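You operate a simulated robot arm through the tools that you are given. There is no shell and no other tool. Be economical: measure what you need, move in short steps, check, and stop when the job is done.

The job below is to be done with a simulated robot arm. You get a single attempt, and the scene is never put back.

JOB
Press the bush down into the grey roller hub.
Fine: table under the ram first; bush under 2.5 mm proud; lever up, table out, hub in the blue tray. Set down upright: what you pick out.

Only the result counts: the job must be done as asked and must still hold three seconds after the hand-in. Knocking over, shifting, dropping, spilling or breaking anything else fails it.

ROBOT AND FRAMES
A 7-joint arm with a two-finger parallel gripper, fixed in place. Base frame: the origin is at the foot of the arm, x ahead of it, y to its left, z up; the work surface is at about z = 0. Units: mm, degrees, N and s.
With the tool pointing down near the work surface it reaches from about 220 to 580 mm from the base axis. Its first joint turns from -66.0 to 66.0 degrees. Payload 2.5 kg.
The TCP is the grasp point between the finger pads, 23 mm short of the fingertips. In the tool frame z runs along the fingers and y along their closing line. The gripper opens to 94 mm. The fingers are 38 mm wide and 10 mm thick; the gripper's body (54 by 96 mm) begins 39 mm behind the TCP.
Orientation is that of the tool frame in the base frame, as [roll, pitch, yaw] about the fixed x, y, z axes, in that order (R = Rz(yaw) Ry(pitch) Rx(roll)). With the fingers straight down and closing along the base's y, the tool's x points along the base's -x, its y along +y and its z along -z.

CONTROLS
- The arm moves only by the tool play_rows. Its argument "rows" is a list that holds one entry, the list of rows, each a list of 6 numbers: the shift along the tool's x, y, z in m, then the turn, a rotation vector about the tool's x, y, z in degrees. In form: [[[tx, ty, tz, ax, ay, az], ...]]. A call has 1 to 20 rows; each row is the pose to reach, as a shift and turn from the pose commanded when the call began, along the tool's axes at that moment. "jaw" is the finger opening in m, from 0 to 0.094, set as the call begins (left out, the last holds). Rows are played at 5 a second. More than 50 mm and 8.6 degrees between two rows, or a gripper value outside its range, and nothing of the call is played. Where a pose cannot be reached the arm comes as near as it can. A force on the tool above 90 N (or 10 N above the force at the start of the call, whichever is more), or a blocked arm, ends the call early, and 0.2 s more pass. The fingers move at their own pace (about 108 mm/s each) and stop on an object; they squeeze with about 24 N. The grip force told is the motor's: it shows also when the fingers shut on nothing. Time passes only in rows, and 0.2 s behind the last, so rows that repeat a pose let the fingers close. The reply holds the time, the measured pose of the TCP, the force on the tool along the base axes, the opening and the grip force, in the units named above and with some noise, with the torque about the TCP (base axes, N m) and any sound that the robot's microphone picked up, and new pictures: "views" is both (left out), scene, wrist or none.
- Cameras (640 x 400 px; columns grow to the right, rows downward): "scene" is fixed at [127.6, -396.1, 563.3]; the picture's right is [0.87, -0.49, 0.00], its down [-0.21, -0.38, -0.90] and it looks along [0.44, 0.78, -0.44] (base axes); focal length 216 px, centre (320, 200). "wrist" rides on the gripper at [86, 16, -74] in the tool frame; the picture's right is [-0.18, 0.98, 0.00], its down [-0.58, -0.11, -0.81] and it looks along [-0.79, -0.15, 0.59] (tool axes); focal length 243 px, centre (320, 200). There is no depth. A picture from a camera that has moved, and an enlarged one, comes with that camera's place and axes in the base frame and with its lens. The place of the scene camera against the robot may be out by one fixed shift of up to 18 mm in any direction.
- zoom(camera, box): a new picture of the part [left, top, right, bottom] of that camera's present view, enlarged. The clock stands still meanwhile.
- job_done(): hands the job in; it is judged then, once.

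Work in short steps. Places have to be worked out from the pictures, the camera data and where the tool is seen: move nearer, look again, correct. Check each grasp and each placing, and mend what went wrong. You have 120 turns and 200 pictures in all, those below and enlarged ones among them. Open the gripper and draw the arm clear of the work before you hand the job in, unless the task says otherwise; then end with one line.

The tools are called after "Request:" by a JSON object that holds its "name" and its "arguments". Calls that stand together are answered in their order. play_rows: Moves the arm, as the interface text tells. Its arguments: {"type":"object","properties":{"rows":{"type":"array","items":{"type":"array","items":{"type":"array","items":{"type":"number"}}}},"jaw":{"type":"number"},"views":{"type":"string","enum":["both","scene","wrist","none"]}},"required":["rows"]} The other tools are called the same way: zoom (camera, box) takes an enlarged picture of a part of a camera's view; job_done () hands the job in.

At the start:

```text
t: 0.0
ee_pos: [323.7, 116.8, 551.9]
ee_rot: [179.9, 0.0, -180.0]
contact_force: [0.0, 1.4, -0.5]
wrist_torque: [-0.02, 0.03, 0.01]
width: 94.1
grasp_force: 0.1
```

scene: 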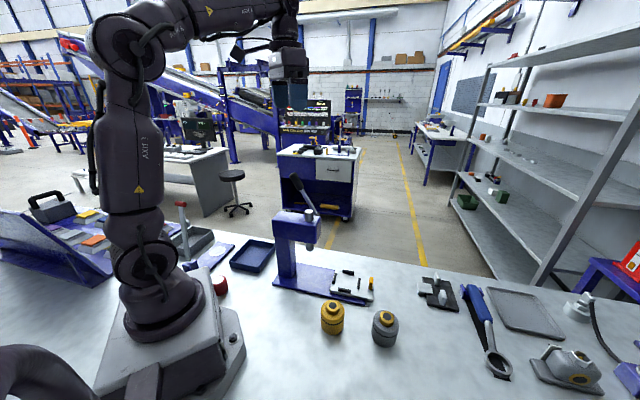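
wrist: 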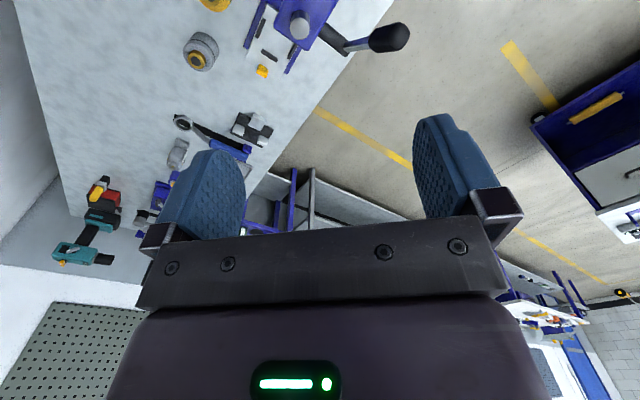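

I'll look closely at the press, hubs and tray first.

Request:
{"name": "zoom", "arguments": {"camera": "scene", "box": [220, 160, 420, 360]}}

Request:
{"name": "zoom", "arguments": {"camera": "wrist", "box": [160, 0, 420, 160]}}

```text
2.00 times, centred on (320, 260) of scene
camera zoom: at [127.6, -396.1, 563.3], right [0.87, -0.49, 0.0], down [-0.21, -0.38, -0.9], along [0.44, 0.78, -0.44], focal length 433 px, centre (320, 80)
```

zoom: 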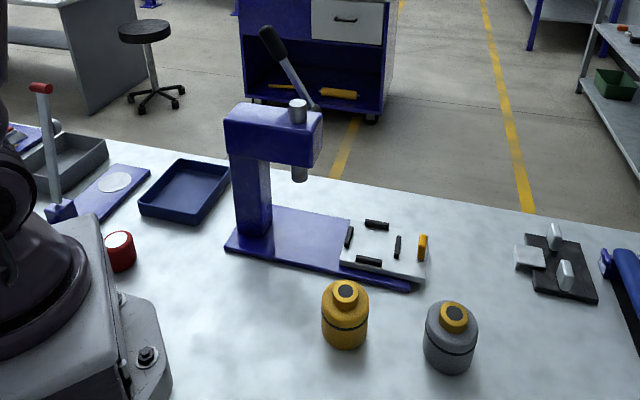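

```text
2.46 times, centred on (290, 80) of wrist
camera zoom: at [239.0, 132.8, 625.9], right [0.18, 0.98, 0.0], down [0.58, -0.11, 0.81], along [0.79, -0.15, -0.59], focal length 597 px, centre (394, 495)
```

zoom: 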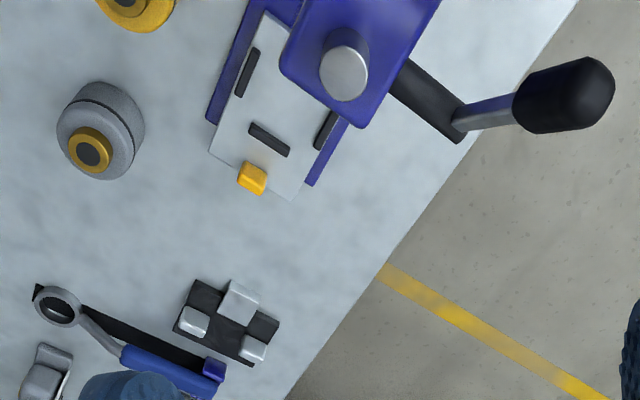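

The press has a slide table with nest stops and a yellow knob. The grey hub is at about (437,-181). I'll move to a mid pose, turning the wrist so the camera looks at the press.

Request:
{"name": "play_rows", "arguments": {"rows": [[[0, -0.04, 0.02, 0, 0, -7.5], [0, -0.08, 0.04, 0, 0, -15], [0, -0.12, 0.06, 0, 0, -22.5], [0, -0.16, 0.08, 0, 0, -30], [-0.01, -0.195, 0.1, 0, 0, -37.5], [-0.02, -0.23, 0.12, 0, 0, -45], [-0.03, -0.25, 0.14, 0, 0, -52.5], [-0.04, -0.26, 0.16, 0, 0, -60], [-0.05, -0.26, 0.18, 0, 0, -67.5], [-0.05, -0.26, 0.18, 0, 0, -67.5]]]}}

```text
t: 2.2
ee_pos: [373.6, -141.5, 370.3]
ee_rot: [-180.0, 0.0, -112.5]
contact_force: [-0.8, -0.1, -0.1]
wrist_torque: [0.02, 0.03, 0.01]
width: 94.1
grasp_force: 0.1
camera wrist: at [326.3, -216.1, 445.9], right [-0.84, 0.55, 0.0], down [0.32, 0.5, 0.81], along [0.44, 0.68, -0.59], focal length 243 px, centre (320, 200)
```

scene: 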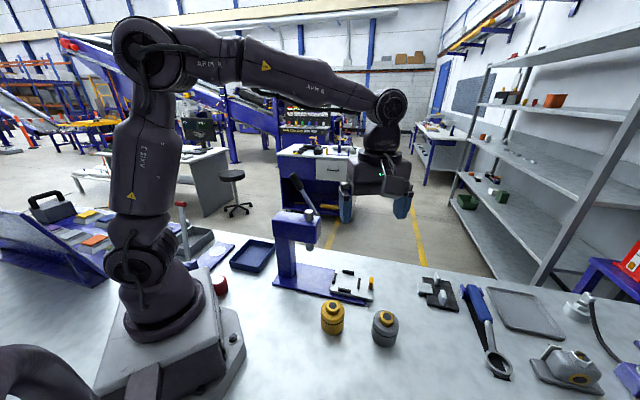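
wrist: 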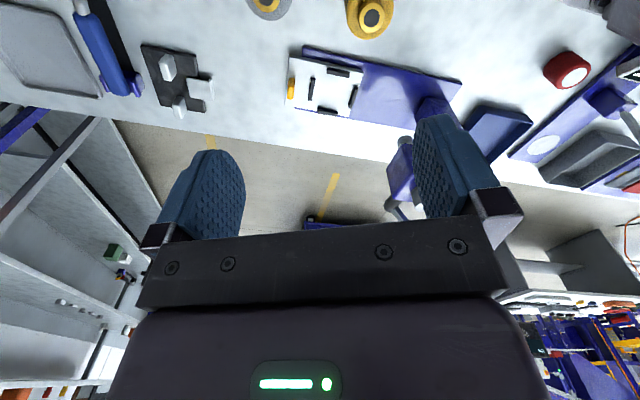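

Request:
{"name": "zoom", "arguments": {"camera": "wrist", "box": [260, 0, 580, 200]}}

Request:
{"name": "zoom", "arguments": {"camera": "scene", "box": [240, 160, 400, 260]}}

Request:
{"name": "zoom", "arguments": {"camera": "scene", "box": [260, 255, 420, 355]}}

```text
2.00 times, centred on (420, 100) of wrist
camera zoom: at [326.3, -216.1, 445.9], right [-0.84, 0.55, 0.0], down [0.32, 0.5, 0.81], along [0.44, 0.68, -0.59], focal length 485 px, centre (120, 400)
```

zoom: 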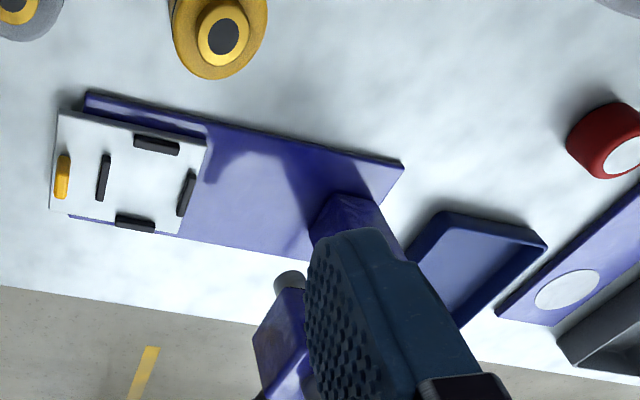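

```text
4.00 times, centred on (320, 210) of scene
camera zoom: at [127.6, -396.1, 563.3], right [0.87, -0.49, 0.0], down [-0.21, -0.38, -0.9], along [0.44, 0.78, -0.44], focal length 866 px, centre (320, 160)
```

zoom: 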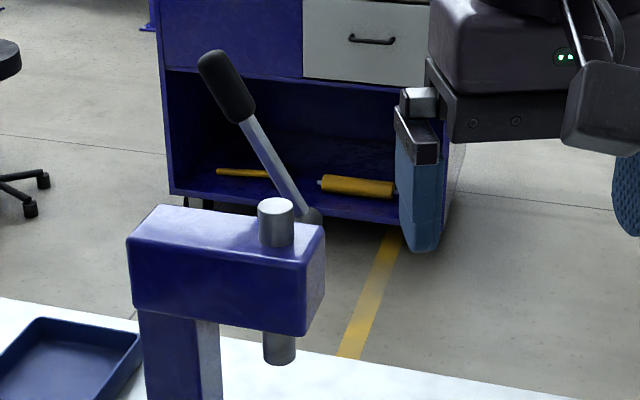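

```text
4.00 times, centred on (340, 305) of scene
camera zoom: at [127.6, -396.1, 563.3], right [0.87, -0.49, 0.0], down [-0.21, -0.38, -0.9], along [0.44, 0.78, -0.44], focal length 866 px, centre (240, -220)
```

zoom: 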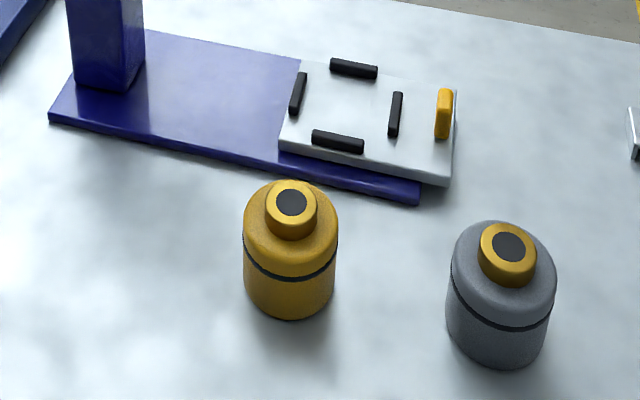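

Estimates: nest centre is about (439.5, 1), the slide axis runs at -45°, and the ram is about 120 mm inward. Next I'll hover over the grey hub to measure it.

Request:
{"name": "play_rows", "arguments": {"rows": [[[0.003, -0.015, 0.036, 0, 0, -5], [0.006, -0.03, 0.07, 0, 0, -10], [0.009, -0.045, 0.105, 0, 0, -15], [0.012, -0.06, 0.14, 0, 0, -20], [0.0141, -0.0691, 0.17, 0, 0, -22.5], [0.0141, -0.0691, 0.17, 0, 0, -22.5]]]}}

```text
t: 3.6
ee_pos: [435.8, -181.2, 202.0]
ee_rot: [180.0, 0.0, -90.0]
contact_force: [-0.5, 0.0, 0.5]
wrist_torque: [0.0, 0.0, 0.02]
width: 93.8
grasp_force: 0.2
camera wrist: at [420.1, -268.6, 276.9], right [-0.98, 0.18, 0.0], down [0.11, 0.58, 0.81], along [0.15, 0.79, -0.59], focal length 243 px, centre (320, 200)
```

scene: 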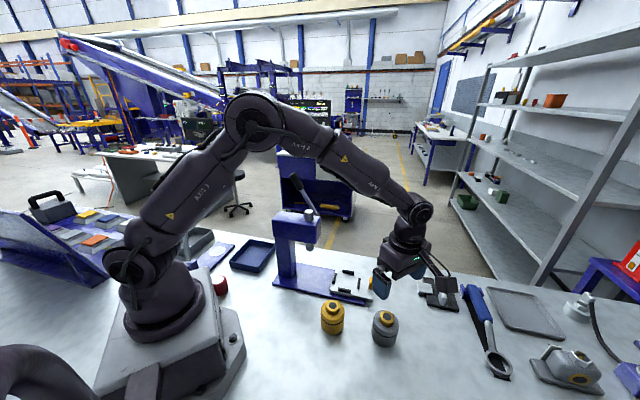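
wrist: 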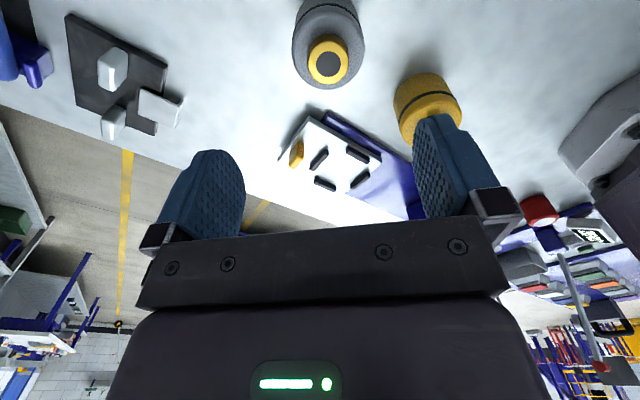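

Grey hub centre is about (430,-176), diameter about 63, bush top about z 70. I'll descend to z 125 over it for a refined look.

Request:
{"name": "play_rows", "arguments": {"rows": [[[-0.002, 0.003, 0.04, 0, 0, 0], [-0.005, 0.006, 0.077, 0, 0, 0], [-0.005, 0.006, 0.077, 0, 0, 0]]]}}

```text
t: 4.4
ee_pos: [426.9, -175.7, 125.5]
ee_rot: [-179.9, 0.0, -89.9]
contact_force: [0.1, 0.1, 0.4]
wrist_torque: [0.01, 0.0, 0.03]
width: 94.0
grasp_force: 0.1
camera wrist: at [411.1, -263.4, 199.8], right [-0.98, 0.18, 0.0], down [0.11, 0.58, 0.81], along [0.15, 0.79, -0.59], focal length 243 px, centre (320, 200)
```

scene: 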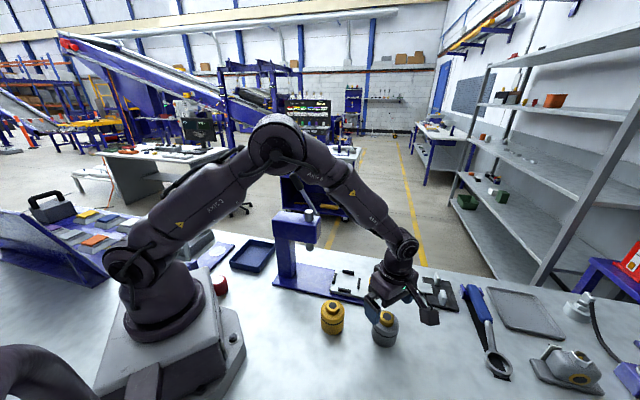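
wrist: 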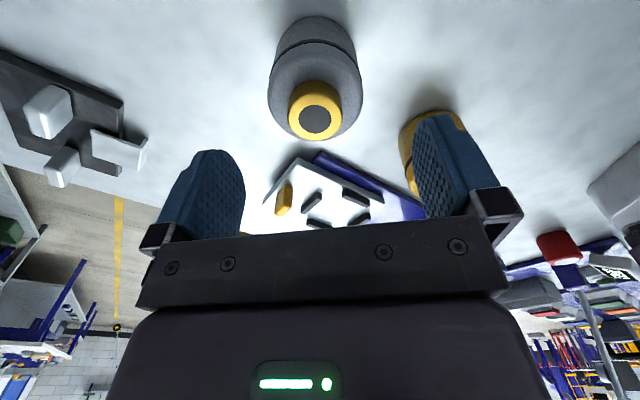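

Request:
{"name": "zoom", "arguments": {"camera": "wrist", "box": [240, 0, 400, 160]}}

Request:
{"name": "zoom", "arguments": {"camera": "scene", "box": [320, 250, 440, 360]}}

```text
2.50 times, centred on (320, 80) of wrist
camera zoom: at [411.1, -263.4, 199.8], right [-0.98, 0.18, 0.0], down [0.11, 0.58, 0.81], along [0.15, 0.79, -0.59], focal length 606 px, centre (320, 500)
```

zoom: 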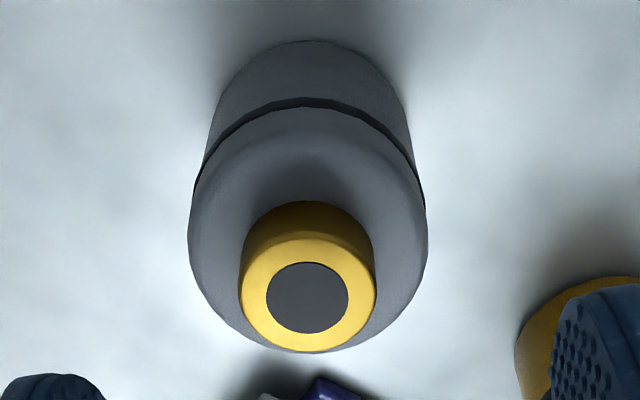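

```text
3.64 times, centred on (380, 305) of scene
camera zoom: at [127.6, -396.1, 563.3], right [0.87, -0.49, 0.0], down [-0.21, -0.38, -0.9], along [0.44, 0.78, -0.44], focal length 787 px, centre (102, -182)
```

zoom: 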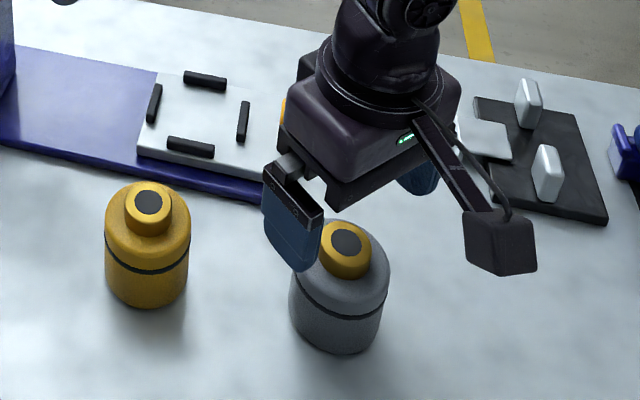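

Hub centre refined to (430.5,-176), radius 30, shoulder z about 60, bush top about 73. I'll descend to TCP z 44.

Request:
{"name": "play_rows", "arguments": {"rows": [[[0, -0.003, 0.03, 0, 0, 0], [0, -0.003, 0.06, 0, 0, 0], [0, -0.003, 0.0815, 0, 0, 0], [0, -0.003, 0.0815, 0, 0, 0]]]}}

```text
t: 5.4
ee_pos: [427.5, -176.1, 42.4]
ee_rot: [-180.0, 0.0, -90.1]
contact_force: [-0.1, -0.3, 0.4]
wrist_torque: [0.0, 0.0, -0.02]
width: 93.9
grasp_force: 0.0
camera wrist: at [413.6, -262.8, 117.9], right [-0.98, 0.19, 0.0], down [0.11, 0.58, 0.81], along [0.15, 0.79, -0.59], focal length 243 px, centre (320, 200)
```

scene: 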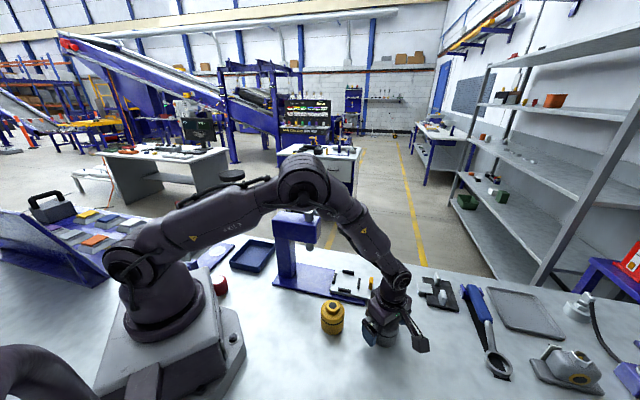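
wrist: 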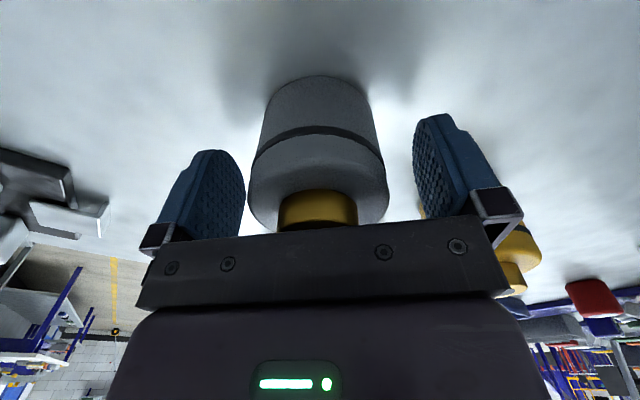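

The hub sits centred between the fingers, so I'll close.

Request:
{"name": "play_rows", "arguments": {"rows": [[[0, 0, 0, 0, 0, 0], [0, 0, 0, 0, 0, 0], [0, 0, 0, 0, 0, 0], [0, 0, 0, 0, 0, 0]]], "jaw": 0.04, "views": "wrist"}}

```text
t: 6.4
ee_pos: [428.9, -175.9, 43.8]
ee_rot: [-180.0, 0.0, -90.2]
contact_force: [0.6, -0.7, 0.4]
wrist_torque: [-0.06, -0.12, 0.0]
width: 60.7
grasp_force: 23.5
camera wrist: at [413.5, -262.8, 118.1], right [-0.98, 0.18, 0.0], down [0.11, 0.58, 0.81], along [0.15, 0.79, -0.59], focal length 243 px, centre (320, 200)
```

wrist: 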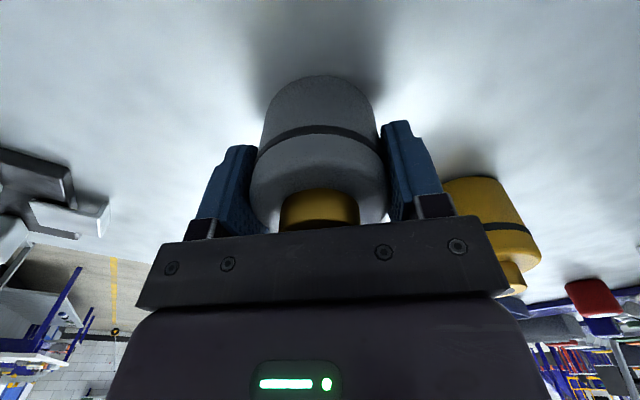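

Gripped at 60.7 mm. I'll lift and carry it over the nest, staying high.

Request:
{"name": "play_rows", "arguments": {"rows": [[[0, 0, -0.04, 0, 0, 0], [0, 0, -0.08, 0, 0, 0], [-0.02, -0.002, -0.105, 0, 0, 0], [-0.06, -0.005, -0.105, 0, 0, 0], [-0.1, -0.008, -0.105, 0, 0, 0], [-0.14, -0.011, -0.105, 0, 0, 0], [-0.177, -0.011, -0.105, 0, 0, 0], [-0.177, -0.011, -0.08, 0, 0, 0], [-0.177, -0.011, -0.06, 0, 0, 0], [-0.177, -0.011, -0.06, 0, 0, 0]]]}}

Request:
{"name": "zoom", "arguments": {"camera": "wrist", "box": [220, 0, 480, 220]}}

Request:
{"name": "zoom", "arguments": {"camera": "scene", "box": [260, 220, 420, 320]}}

```text
t: 8.6
ee_pos: [440.3, 0.2, 101.4]
ee_rot: [180.0, 0.0, -90.1]
contact_force: [0.2, -0.6, -5.0]
wrist_torque: [0.0, -0.02, -0.01]
width: 60.4
grasp_force: 24.5
camera wrist: at [425.1, -86.8, 177.5], right [-0.98, 0.19, 0.0], down [0.11, 0.58, 0.81], along [0.15, 0.79, -0.59], focal length 243 px, centre (320, 200)
```

scene: 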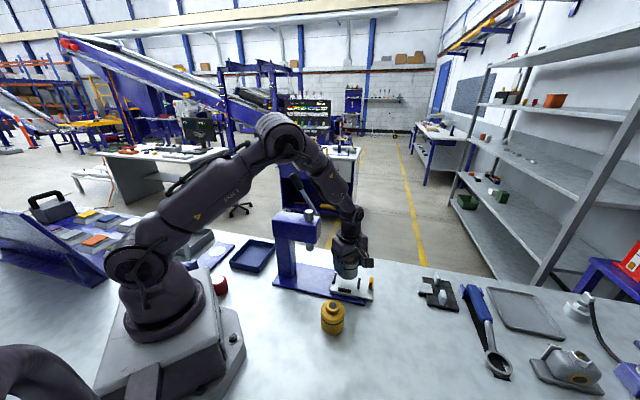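
wrist: 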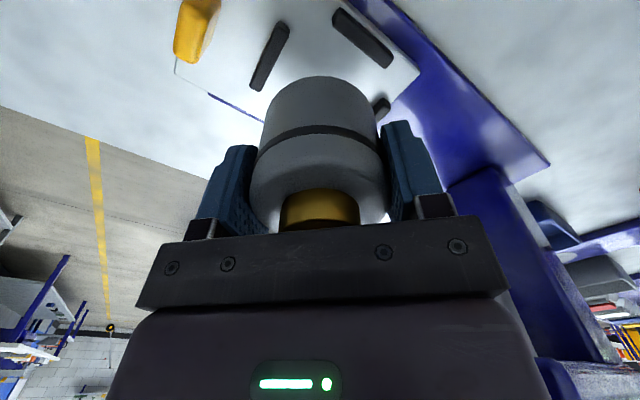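

```text
1.82 times, centred on (350, 110) of wrist
camera zoom: at [425.1, -86.8, 177.5], right [-0.98, 0.19, 0.0], down [0.11, 0.58, 0.81], along [0.15, 0.79, -0.59], focal length 441 px, centre (266, 364)
```

zoom: 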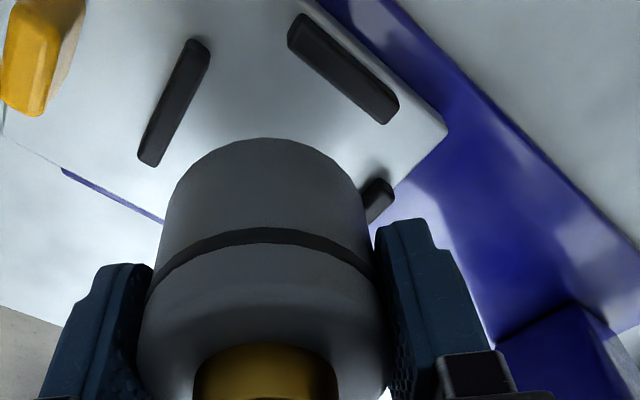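

```text
4.00 times, centred on (340, 270) of scene
camera zoom: at [127.6, -396.1, 563.3], right [0.87, -0.49, 0.0], down [-0.21, -0.38, -0.9], along [0.44, 0.78, -0.44], focal length 866 px, centre (240, -80)
```

zoom: 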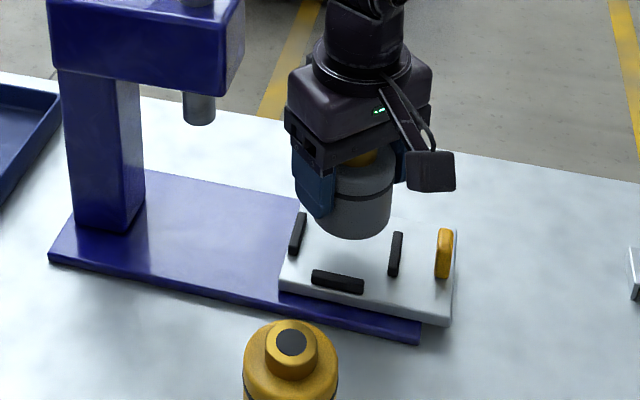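

Stops measure to a nest centre of about (439.5, 1), and the hub is aligned with it. The table top is around z 15, so I'll descend to just above the stops and check.

Request:
{"name": "play_rows", "arguments": {"rows": [[[0, 0, 0.012, 0, 0, 0], [0, 0, 0.022, 0, 0, 0], [0, 0, 0.03, 0, 0, 0], [0, 0, 0.03, 0, 0, 0]]], "views": "wrist"}}

Request:
{"name": "zoom", "arguments": {"camera": "wrist", "box": [220, 0, 480, 220]}}

Request:
{"name": "zoom", "arguments": {"camera": "scene", "box": [300, 240, 400, 310]}}

```text
t: 9.6
ee_pos: [441.6, -0.2, 73.1]
ee_rot: [-179.9, 0.1, -90.0]
contact_force: [-0.4, 0.1, -5.0]
wrist_torque: [0.02, 0.0, 0.03]
width: 60.5
grasp_force: 23.8
camera wrist: at [425.2, -87.3, 147.5], right [-0.98, 0.18, 0.0], down [0.11, 0.58, 0.81], along [0.15, 0.79, -0.59], focal length 243 px, centre (320, 200)
```

wrist: 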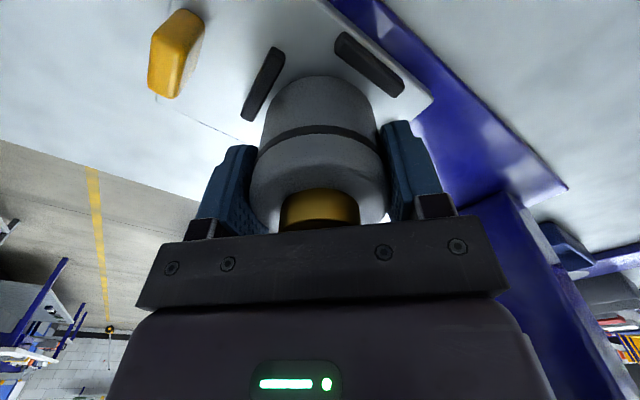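

```text
1.82 times, centred on (350, 110) of wrist
camera zoom: at [425.2, -87.3, 147.5], right [-0.98, 0.18, 0.0], down [0.11, 0.58, 0.81], along [0.15, 0.79, -0.59], focal length 441 px, centre (266, 364)
```

zoom: 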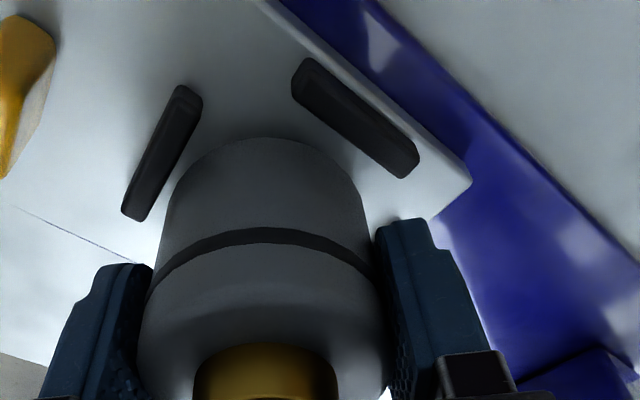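

```text
5.71 times, centred on (350, 275) of scene
camera zoom: at [127.6, -396.1, 563.3], right [0.87, -0.49, 0.0], down [-0.21, -0.38, -0.9], along [0.44, 0.78, -0.44], focal length 1237 px, centre (149, -229)
```

zoom: 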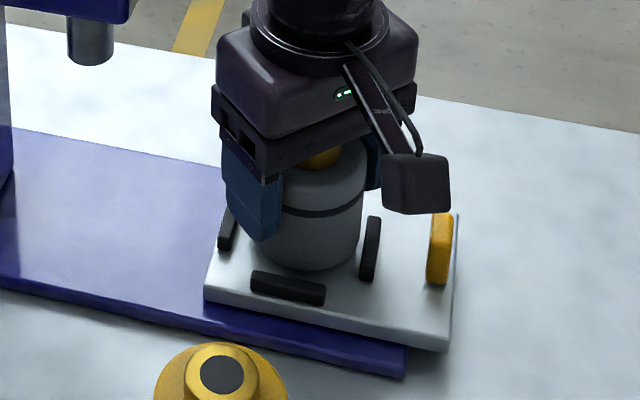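

Aligned within about 2 mm. I'll nudge and lower in small steps until contact.

Request:
{"name": "play_rows", "arguments": {"rows": [[[-0.0005, 0.0015, 0.003, 0, 0, 0], [-0.0005, 0.0015, 0.006, 0, 0, 0], [-0.0005, 0.0015, 0.008, 0, 0, 0], [-0.0005, 0.0015, 0.01, 0, 0, 0], [-0.0005, 0.0015, 0.012, 0, 0, 0], [-0.0005, 0.0015, 0.0135, 0, 0, 0], [-0.0005, 0.0015, 0.0135, 0, 0, 0]]], "views": "wrist"}}

Request:
{"name": "zoom", "arguments": {"camera": "scene", "box": [300, 240, 400, 310]}}

```text
t: 11.2
ee_pos: [440.0, -0.0, 59.6]
ee_rot: [-179.7, 0.1, -90.1]
contact_force: [0.6, -1.7, 22.0]
wrist_torque: [-0.02, 0.35, 0.28]
width: 59.7
grasp_force: 24.1
camera wrist: at [424.8, -86.2, 134.2], right [-0.98, 0.18, 0.0], down [0.11, 0.58, 0.81], along [0.15, 0.79, -0.59], focal length 243 px, centre (320, 200)
```

wrist: 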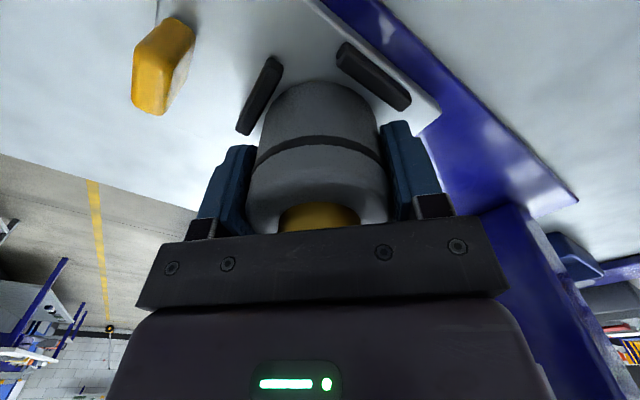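

```text
5.71 times, centred on (350, 275) of scene
camera zoom: at [127.5, -396.1, 563.4], right [0.87, -0.49, 0.0], down [-0.21, -0.38, -0.9], along [0.44, 0.78, -0.44], focal length 1237 px, centre (149, -229)
```

zoom: 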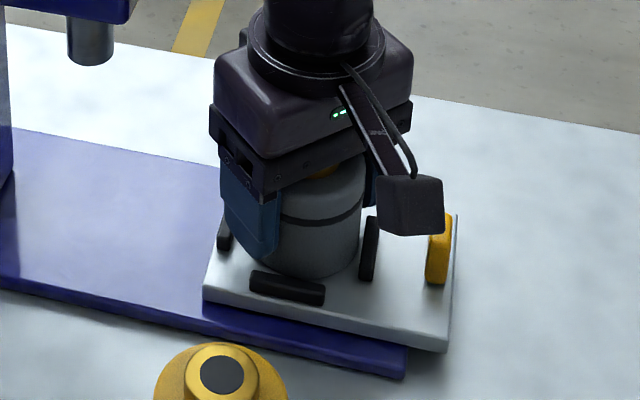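

Request:
{"name": "zoom", "arguments": {"camera": "wrist", "box": [220, 20, 460, 170]}}

```text
2.67 times, centred on (340, 95) of wrist
camera zoom: at [424.8, -86.2, 134.2], right [-0.98, 0.18, 0.0], down [0.11, 0.58, 0.81], along [0.15, 0.79, -0.59], focal length 647 px, centre (267, 480)
```

zoom: 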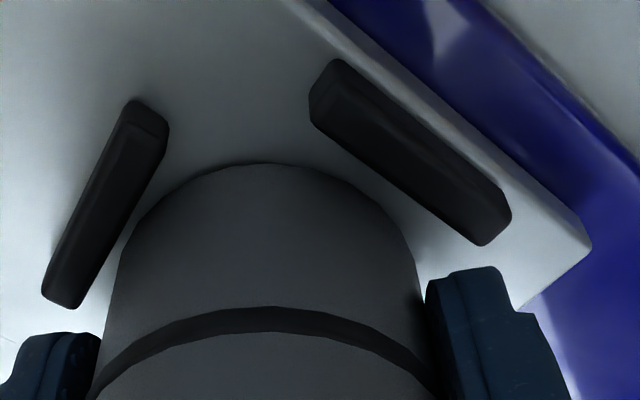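

The hub is seated between the stops with 22 N contact. I'll release, rise straight up and turn to yaw -45 so I can view the knob and press.

Request:
{"name": "play_rows", "arguments": {"rows": [[[0, 0, -0.001, 0, 0, 0], [0, 0, -0.002, 0, 0, 0], [0, 0, -0.002, 0, 0, 0], [0, 0, -0.03, 0, 0, 0], [0, 0, -0.07, 0, 0, 0], [0, 0, -0.11, 0, 0, 0], [0.02, -0.02, -0.14, 0, 0, -8], [0.04, -0.04, -0.16, 0, 0, -16], [0.06, -0.05, -0.16, 0, 0, -24], [0.07, -0.06, -0.16, 0, 0, -32], [0.08, -0.07, -0.16, 0, 0, -40], [0.08, -0.07, -0.16, 0, 0, -45], [0.08, -0.07, -0.16, 0, 0, -45]]], "jaw": 0.09}}

Request:
{"name": "zoom", "arguments": {"camera": "wrist", "box": [220, 0, 540, 200]}}

Request:
{"name": "zoom", "arguments": {"camera": "scene", "box": [260, 160, 420, 300]}}

```text
t: 14.0
ee_pos: [509.3, -80.9, 218.2]
ee_rot: [180.0, 0.0, -45.0]
contact_force: [-0.5, 0.0, -0.1]
wrist_torque: [0.01, 0.0, 0.0]
width: 90.1
grasp_force: 0.0
camera wrist: at [560.0, -153.9, 293.2], right [-0.82, -0.57, 0.0], down [-0.33, 0.49, 0.81], along [-0.46, 0.67, -0.59], focal length 243 px, centre (320, 200)
```

scene: 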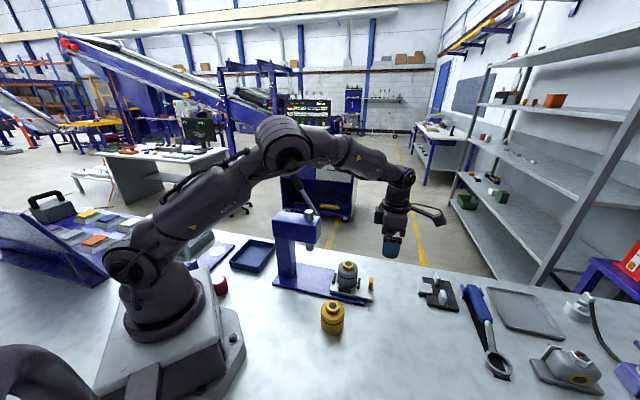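
wrist: 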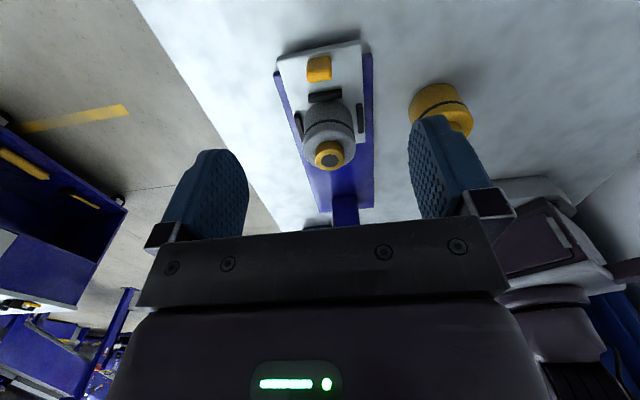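

```text
2.00 times, centred on (380, 100) of wrist
camera zoom: at [560.0, -153.9, 293.2], right [-0.82, -0.57, 0.0], down [-0.33, 0.49, 0.81], along [-0.46, 0.67, -0.59], focal length 485 px, centre (200, 400)
```

zoom: 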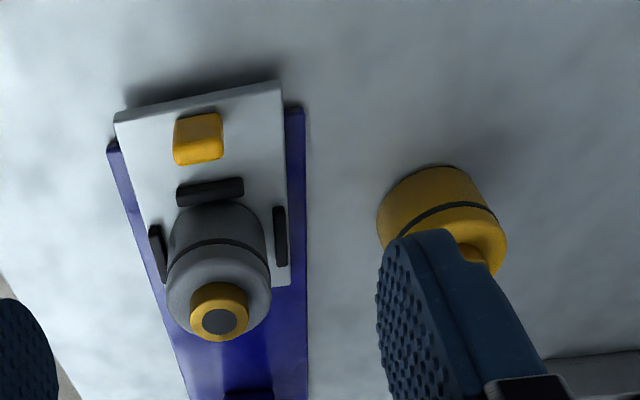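

```text
2.86 times, centred on (340, 230) of scene
camera zoom: at [127.6, -396.1, 563.3], right [0.87, -0.49, 0.0], down [-0.21, -0.38, -0.9], along [0.44, 0.78, -0.44], focal length 618 px, centre (263, 114)
```

zoom: 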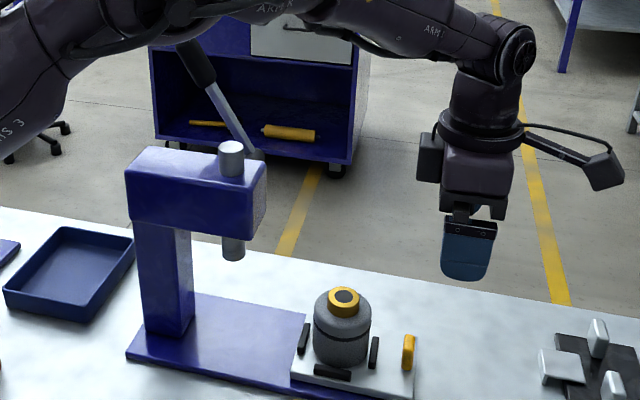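

The hub stands upright in the nest. The knob is about 25 wide at (486,-50), with its top at z about 45. I'll tilt the tool 25° outward to clear the press head, closing across the slide direction, and hover above the knob.

Request:
{"name": "play_rows", "arguments": {"rows": [[[0, -0.002, 0.02, 0, -6, 0], [-0.005, -0.004, 0.04, 0, -12, 0], [-0.015, -0.006, 0.06, 0, -18, 0], [-0.025, -0.007, 0.09, 0, -25, 0], [-0.03, -0.007, 0.115, 0, -25, 0], [-0.03, -0.007, 0.115, 0, -25, 0]]], "jaw": 0.055}}

Request:
{"name": "zoom", "arguments": {"camera": "wrist", "box": [220, 0, 460, 200]}}

Request:
{"name": "zoom", "arguments": {"camera": "scene", "box": [280, 190, 440, 310]}}

```text
t: 15.4
ee_pos: [493.3, -53.9, 103.6]
ee_rot: [-180.0, 25.1, -45.0]
contact_force: [0.8, 0.4, 0.3]
wrist_torque: [0.01, 0.0, 0.01]
width: 55.2
grasp_force: 0.1
camera wrist: at [560.5, -143.7, 135.6], right [-0.81, -0.58, 0.08], down [-0.05, 0.21, 0.98], along [-0.58, 0.79, -0.2], focal length 243 px, centre (320, 200)
```

scene: 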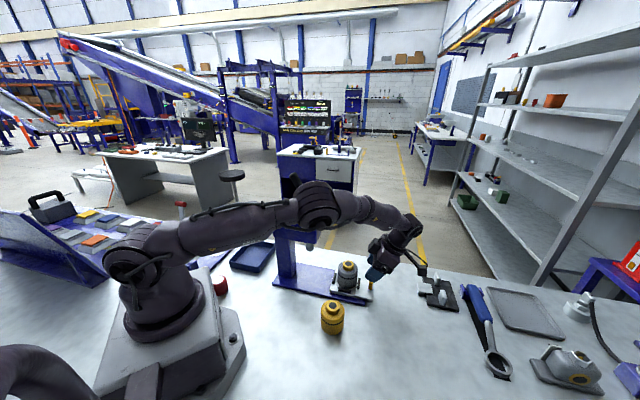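
wrist: 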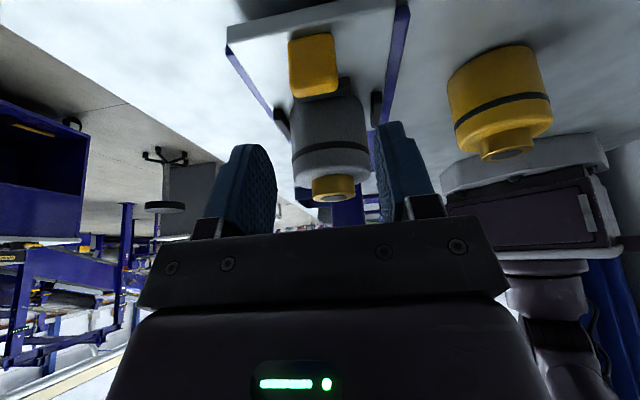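

```text
2.00 times, centred on (340, 100) of wrist
camera zoom: at [560.5, -143.7, 135.6], right [-0.81, -0.58, 0.08], down [-0.05, 0.21, 0.98], along [-0.58, 0.79, -0.2], focal length 485 px, centre (280, 400)
```

zoom: 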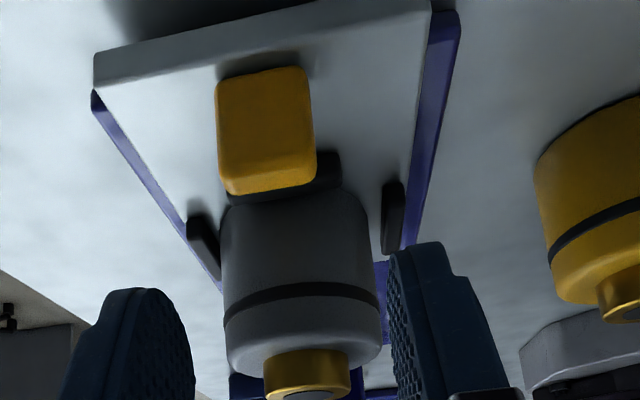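

```text
3.33 times, centred on (360, 250) of scene
camera zoom: at [127.6, -396.1, 563.3], right [0.87, -0.49, 0.0], down [-0.21, -0.38, -0.9], along [0.44, 0.78, -0.44], focal length 722 px, centre (187, 33)
```

zoom: 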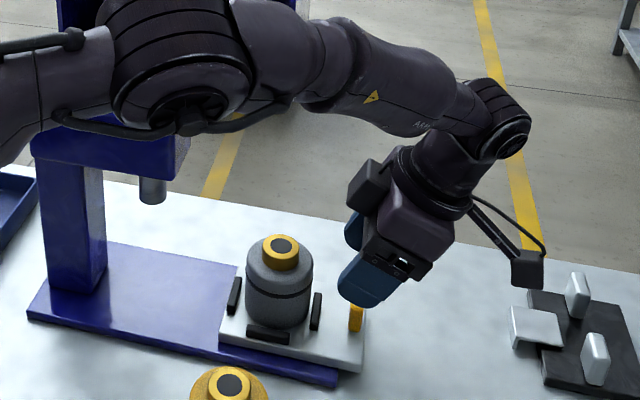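

The knob top is at z about 47, and its b-alignment with the fingers is good. I'll lower straight to TCP z about 50 and close on the knob.

Request:
{"name": "play_rows", "arguments": {"rows": [[[0.0064, 0, 0.0165, 0, 0, 0], [0.0128, 0, 0.033, 0, 0, 0], [0.0192, 0, 0.0495, 0, 0, 0], [0.0192, 0, 0.0495, 0, 0, 0]]]}}

Request:
{"name": "zoom", "arguments": {"camera": "wrist", "box": [220, 0, 460, 200]}}

Request:
{"name": "zoom", "arguments": {"camera": "scene", "box": [280, 190, 440, 310]}}

```text
t: 16.4
ee_pos: [492.3, -51.5, 52.6]
ee_rot: [-179.9, 24.9, -45.0]
contact_force: [-2.4, 0.9, 5.6]
wrist_torque: [-0.15, 0.14, -0.04]
width: 55.2
grasp_force: 0.8
camera wrist: at [558.7, -140.9, 83.0], right [-0.81, -0.58, 0.08], down [-0.05, 0.21, 0.98], along [-0.58, 0.79, -0.2], focal length 243 px, centre (320, 200)
```

scene: 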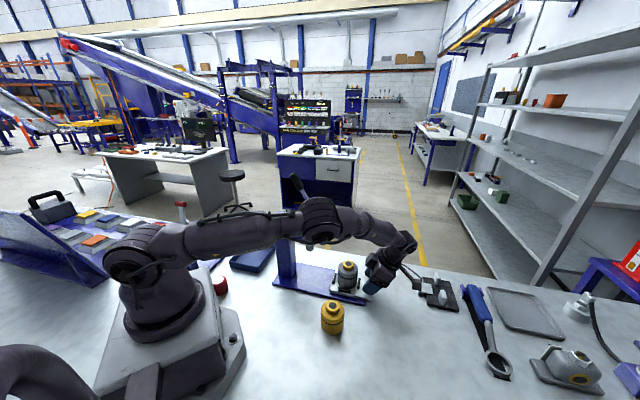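
wrist: 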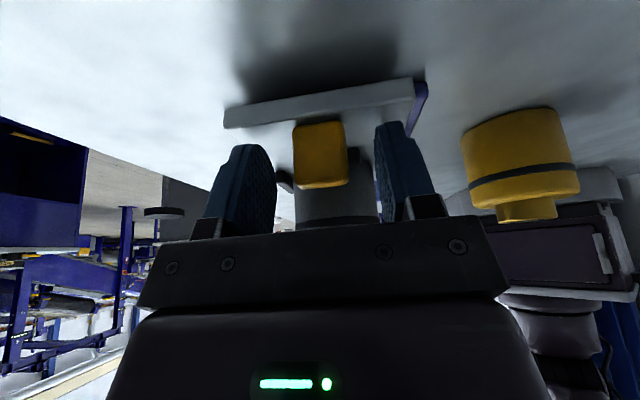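

```text
2.00 times, centred on (340, 100) of wrist
camera zoom: at [558.7, -140.9, 83.0], right [-0.81, -0.58, 0.08], down [-0.05, 0.21, 0.98], along [-0.58, 0.79, -0.2], focal length 485 px, centre (280, 400)
```

zoom: 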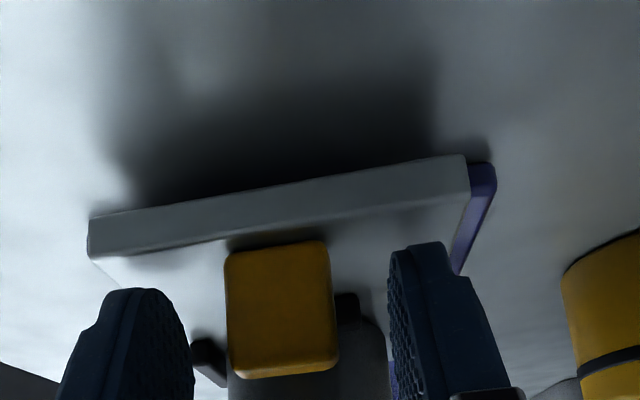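

```text
3.33 times, centred on (360, 250) of scene
camera zoom: at [127.5, -396.1, 563.3], right [0.87, -0.49, 0.0], down [-0.21, -0.38, -0.9], along [0.44, 0.78, -0.44], focal length 722 px, centre (187, 33)
```

zoom: 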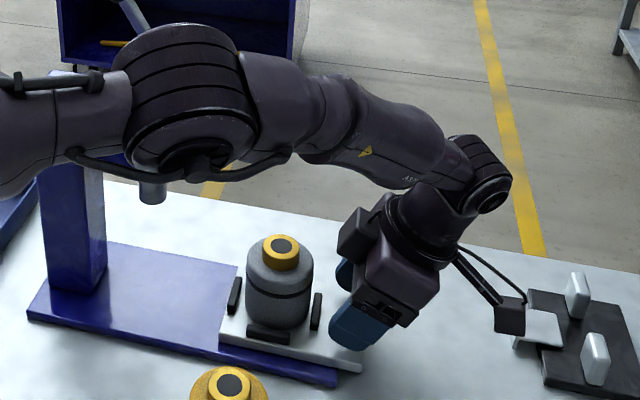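

A slight 5 N contact suggests the tips are touching the table, so I'll raise 2 mm and close on the knob.

Request:
{"name": "play_rows", "arguments": {"rows": [[[-0.001, 0, -0.002, 0, 0, 0], [-0.001, 0, -0.002, 0, 0, 0], [-0.001, 0, -0.002, 0, 0, 0]]], "jaw": 0.01, "views": "wrist"}}

```text
t: 17.2
ee_pos: [490.8, -51.6, 51.8]
ee_rot: [179.9, 25.2, -45.0]
contact_force: [-2.6, -3.3, -21.6]
wrist_torque: [0.16, -1.09, -0.01]
width: 25.7
grasp_force: 45.1
camera wrist: at [557.6, -141.5, 83.1], right [-0.81, -0.58, 0.08], down [-0.05, 0.21, 0.98], along [-0.58, 0.79, -0.2], focal length 243 px, centre (320, 200)
```

wrist: 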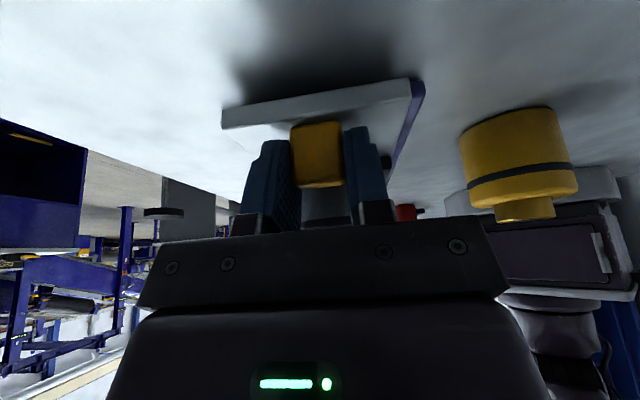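

The knob is gripped at 25.7 mm. I'll ease down 1.5 mm and push the table inward 60 mm, then check.

Request:
{"name": "play_rows", "arguments": {"rows": [[[0.0006, 0, 0.0014, 0, 0, 0], [-0.0085, 0, 0.0056, 0, 0, 0], [-0.0175, 0, 0.0099, 0, 0, 0], [-0.0266, 0, 0.0141, 0, 0, 0], [-0.0356, 0, 0.0183, 0, 0, 0], [-0.0447, 0, 0.0225, 0, 0, 0], [-0.0538, 0, 0.0267, 0, 0, 0], [-0.0538, 0, 0.0267, 0, 0, 0]]], "views": "both"}}

Request:
{"name": "zoom", "arguments": {"camera": "scene", "box": [260, 170, 420, 310]}}

```text
t: 19.0
ee_pos: [448.2, -9.6, 51.6]
ee_rot: [179.9, 25.0, -45.1]
contact_force: [-18.5, -19.4, 14.4]
wrist_torque: [0.17, -0.68, -0.05]
width: 25.9
grasp_force: 45.0
camera wrist: at [514.9, -98.8, 83.2], right [-0.81, -0.58, 0.08], down [-0.05, 0.21, 0.98], along [-0.58, 0.79, -0.2], focal length 243 px, centre (320, 200)
```

scene: 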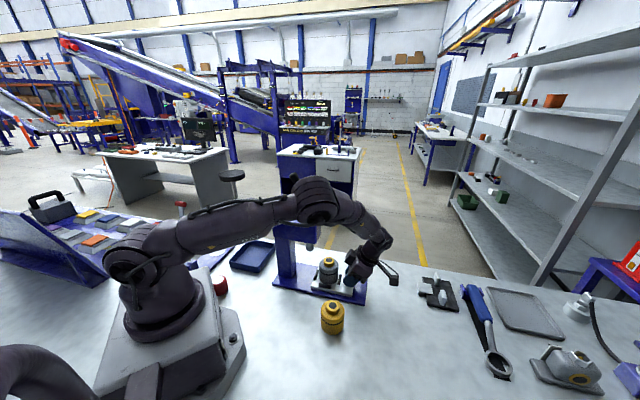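
wrist: 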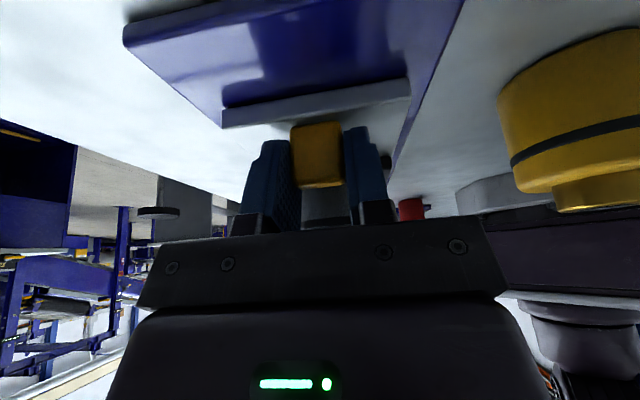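

```text
2.86 times, centred on (340, 240) of scene
camera zoom: at [127.5, -396.1, 563.4], right [0.87, -0.49, 0.0], down [-0.21, -0.38, -0.9], along [0.44, 0.78, -0.44], focal length 618 px, centre (263, 86)
```

zoom: 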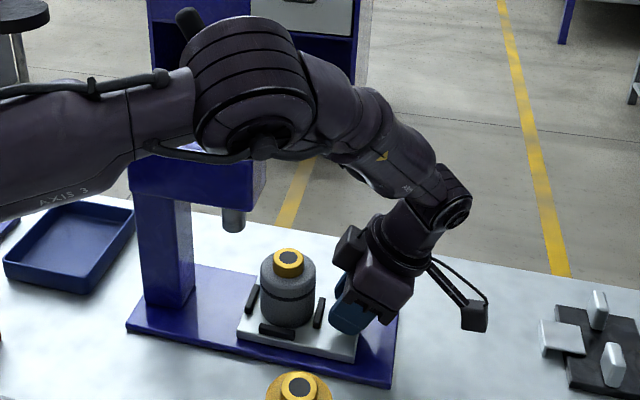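

Sliding well with some side load. I'll trim about 1.5 mm toward -b and push another 50 mm.

Request:
{"name": "play_rows", "arguments": {"rows": [[[0, 0.0015, 0, 0, 0, 0], [-0.0091, 0.0015, 0.0042, 0, 0, 0], [-0.0181, 0.0015, 0.0085, 0, 0, 0], [-0.0272, 0.0015, 0.0127, 0, 0, 0], [-0.0362, 0.0015, 0.0169, 0, 0, 0], [-0.0453, 0.0015, 0.0211, 0, 0, 0], [-0.0453, 0.0015, 0.0211, 0, 0, 0]]], "views": "both"}}

Request:
{"name": "zoom", "arguments": {"camera": "scene", "box": [260, 170, 420, 310]}}

```text
t: 20.6
ee_pos: [411.6, 26.9, 51.6]
ee_rot: [-179.9, 25.2, -45.0]
contact_force: [-1.5, -0.3, 4.0]
wrist_torque: [-0.35, -0.04, -0.18]
width: 26.0
grasp_force: 45.2
camera wrist: at [478.7, -63.0, 83.0], right [-0.81, -0.58, 0.08], down [-0.06, 0.21, 0.98], along [-0.58, 0.79, -0.2], focal length 243 px, centre (320, 200)
```

scene: 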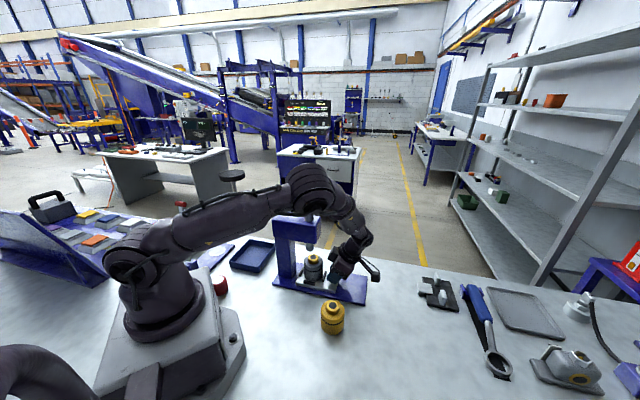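
wrist: 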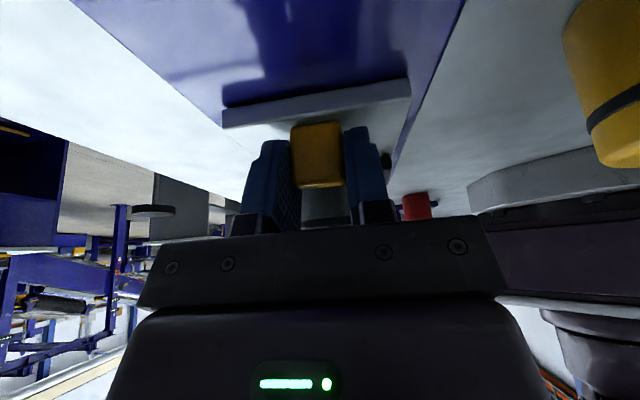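

```text
2.86 times, centred on (340, 240) of scene
camera zoom: at [127.6, -396.1, 563.3], right [0.87, -0.49, 0.0], down [-0.21, -0.38, -0.9], along [0.44, 0.78, -0.44], focal length 618 px, centre (263, 86)
```

zoom: 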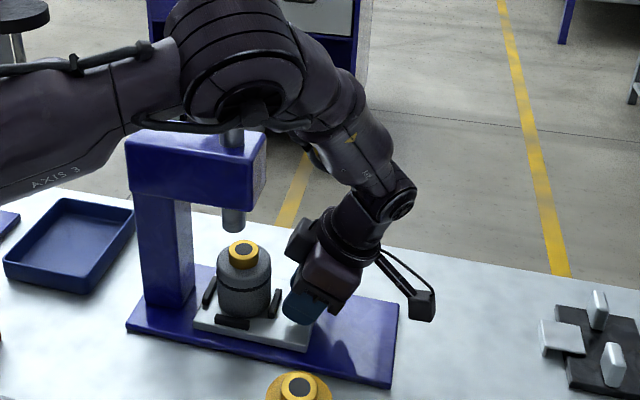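

Bush is still about 10 mm short of the ram axis. I'll creep in 11 mm and watch for an end stop.

Request:
{"name": "play_rows", "arguments": {"rows": [[[-0.0027, 0, 0.0013, 0, 0, 0], [-0.0054, 0, 0.0025, 0, 0, 0], [-0.0082, 0, 0.0038, 0, 0, 0], [-0.01, 0, 0.00465, 0, 0, 0], [-0.01, 0, 0.00465, 0, 0, 0]]], "views": "none"}}

Request:
{"name": "zoom", "arguments": {"camera": "scene", "box": [270, 190, 370, 290]}}

```text
t: 21.8
ee_pos: [406.9, 33.0, 52.4]
ee_rot: [-179.6, 24.7, -45.1]
contact_force: [29.4, 3.4, -20.7]
wrist_torque: [0.21, 0.97, 0.29]
width: 25.9
grasp_force: 45.3
```

```text
4.00 times, centred on (320, 240) of scene
camera zoom: at [127.7, -396.1, 563.3], right [0.87, -0.49, 0.0], down [-0.21, -0.38, -0.9], along [0.44, 0.78, -0.44], focal length 866 px, centre (320, 40)
```

zoom: 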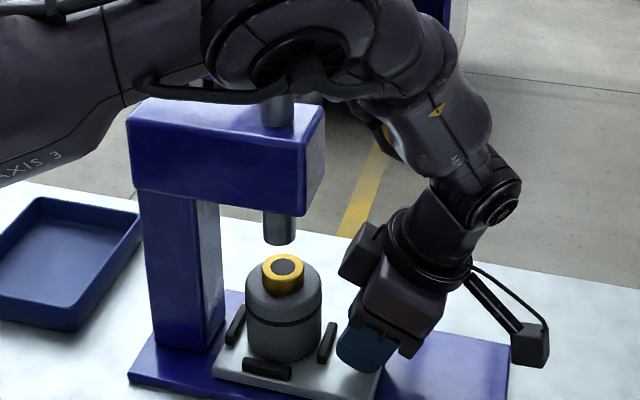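

Resistance is rising, so this may be the stop or side friction. I'll trim b by +1.5 mm and push 4 mm more.

Request:
{"name": "play_rows", "arguments": {"rows": [[[0, -0.0015, 0, 0, 0, 0], [-0.0018, -0.0015, 0.0008, 0, 0, 0], [-0.0036, -0.0015, 0.0017, 0, 0, 0], [-0.0036, -0.0015, 0.0017, 0, 0, 0], [-0.0036, -0.0015, 0.0017, 0, 0, 0]]], "views": "none"}}

Request:
{"name": "zoom", "arguments": {"camera": "scene", "box": [270, 190, 370, 290]}}

```text
t: 23.0
ee_pos: [404.8, 32.2, 51.6]
ee_rot: [180.0, 24.4, -45.3]
contact_force: [18.2, -30.5, 12.4]
wrist_torque: [-0.59, -0.09, 0.28]
width: 25.8
grasp_force: 44.6
```

```text
4.00 times, centred on (320, 240) of scene
camera zoom: at [127.5, -396.1, 563.4], right [0.87, -0.49, 0.0], down [-0.21, -0.38, -0.9], along [0.44, 0.78, -0.44], focal length 866 px, centre (320, 40)
```

zoom: 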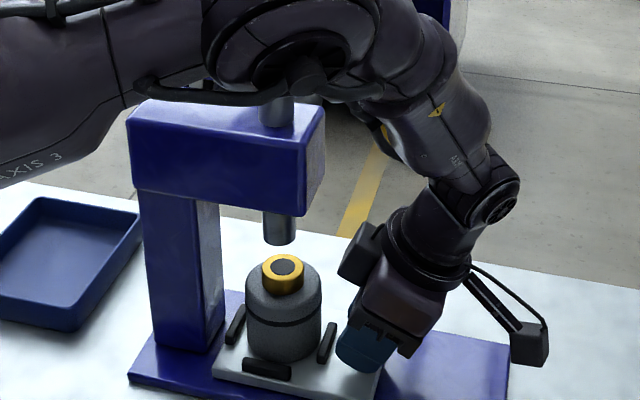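

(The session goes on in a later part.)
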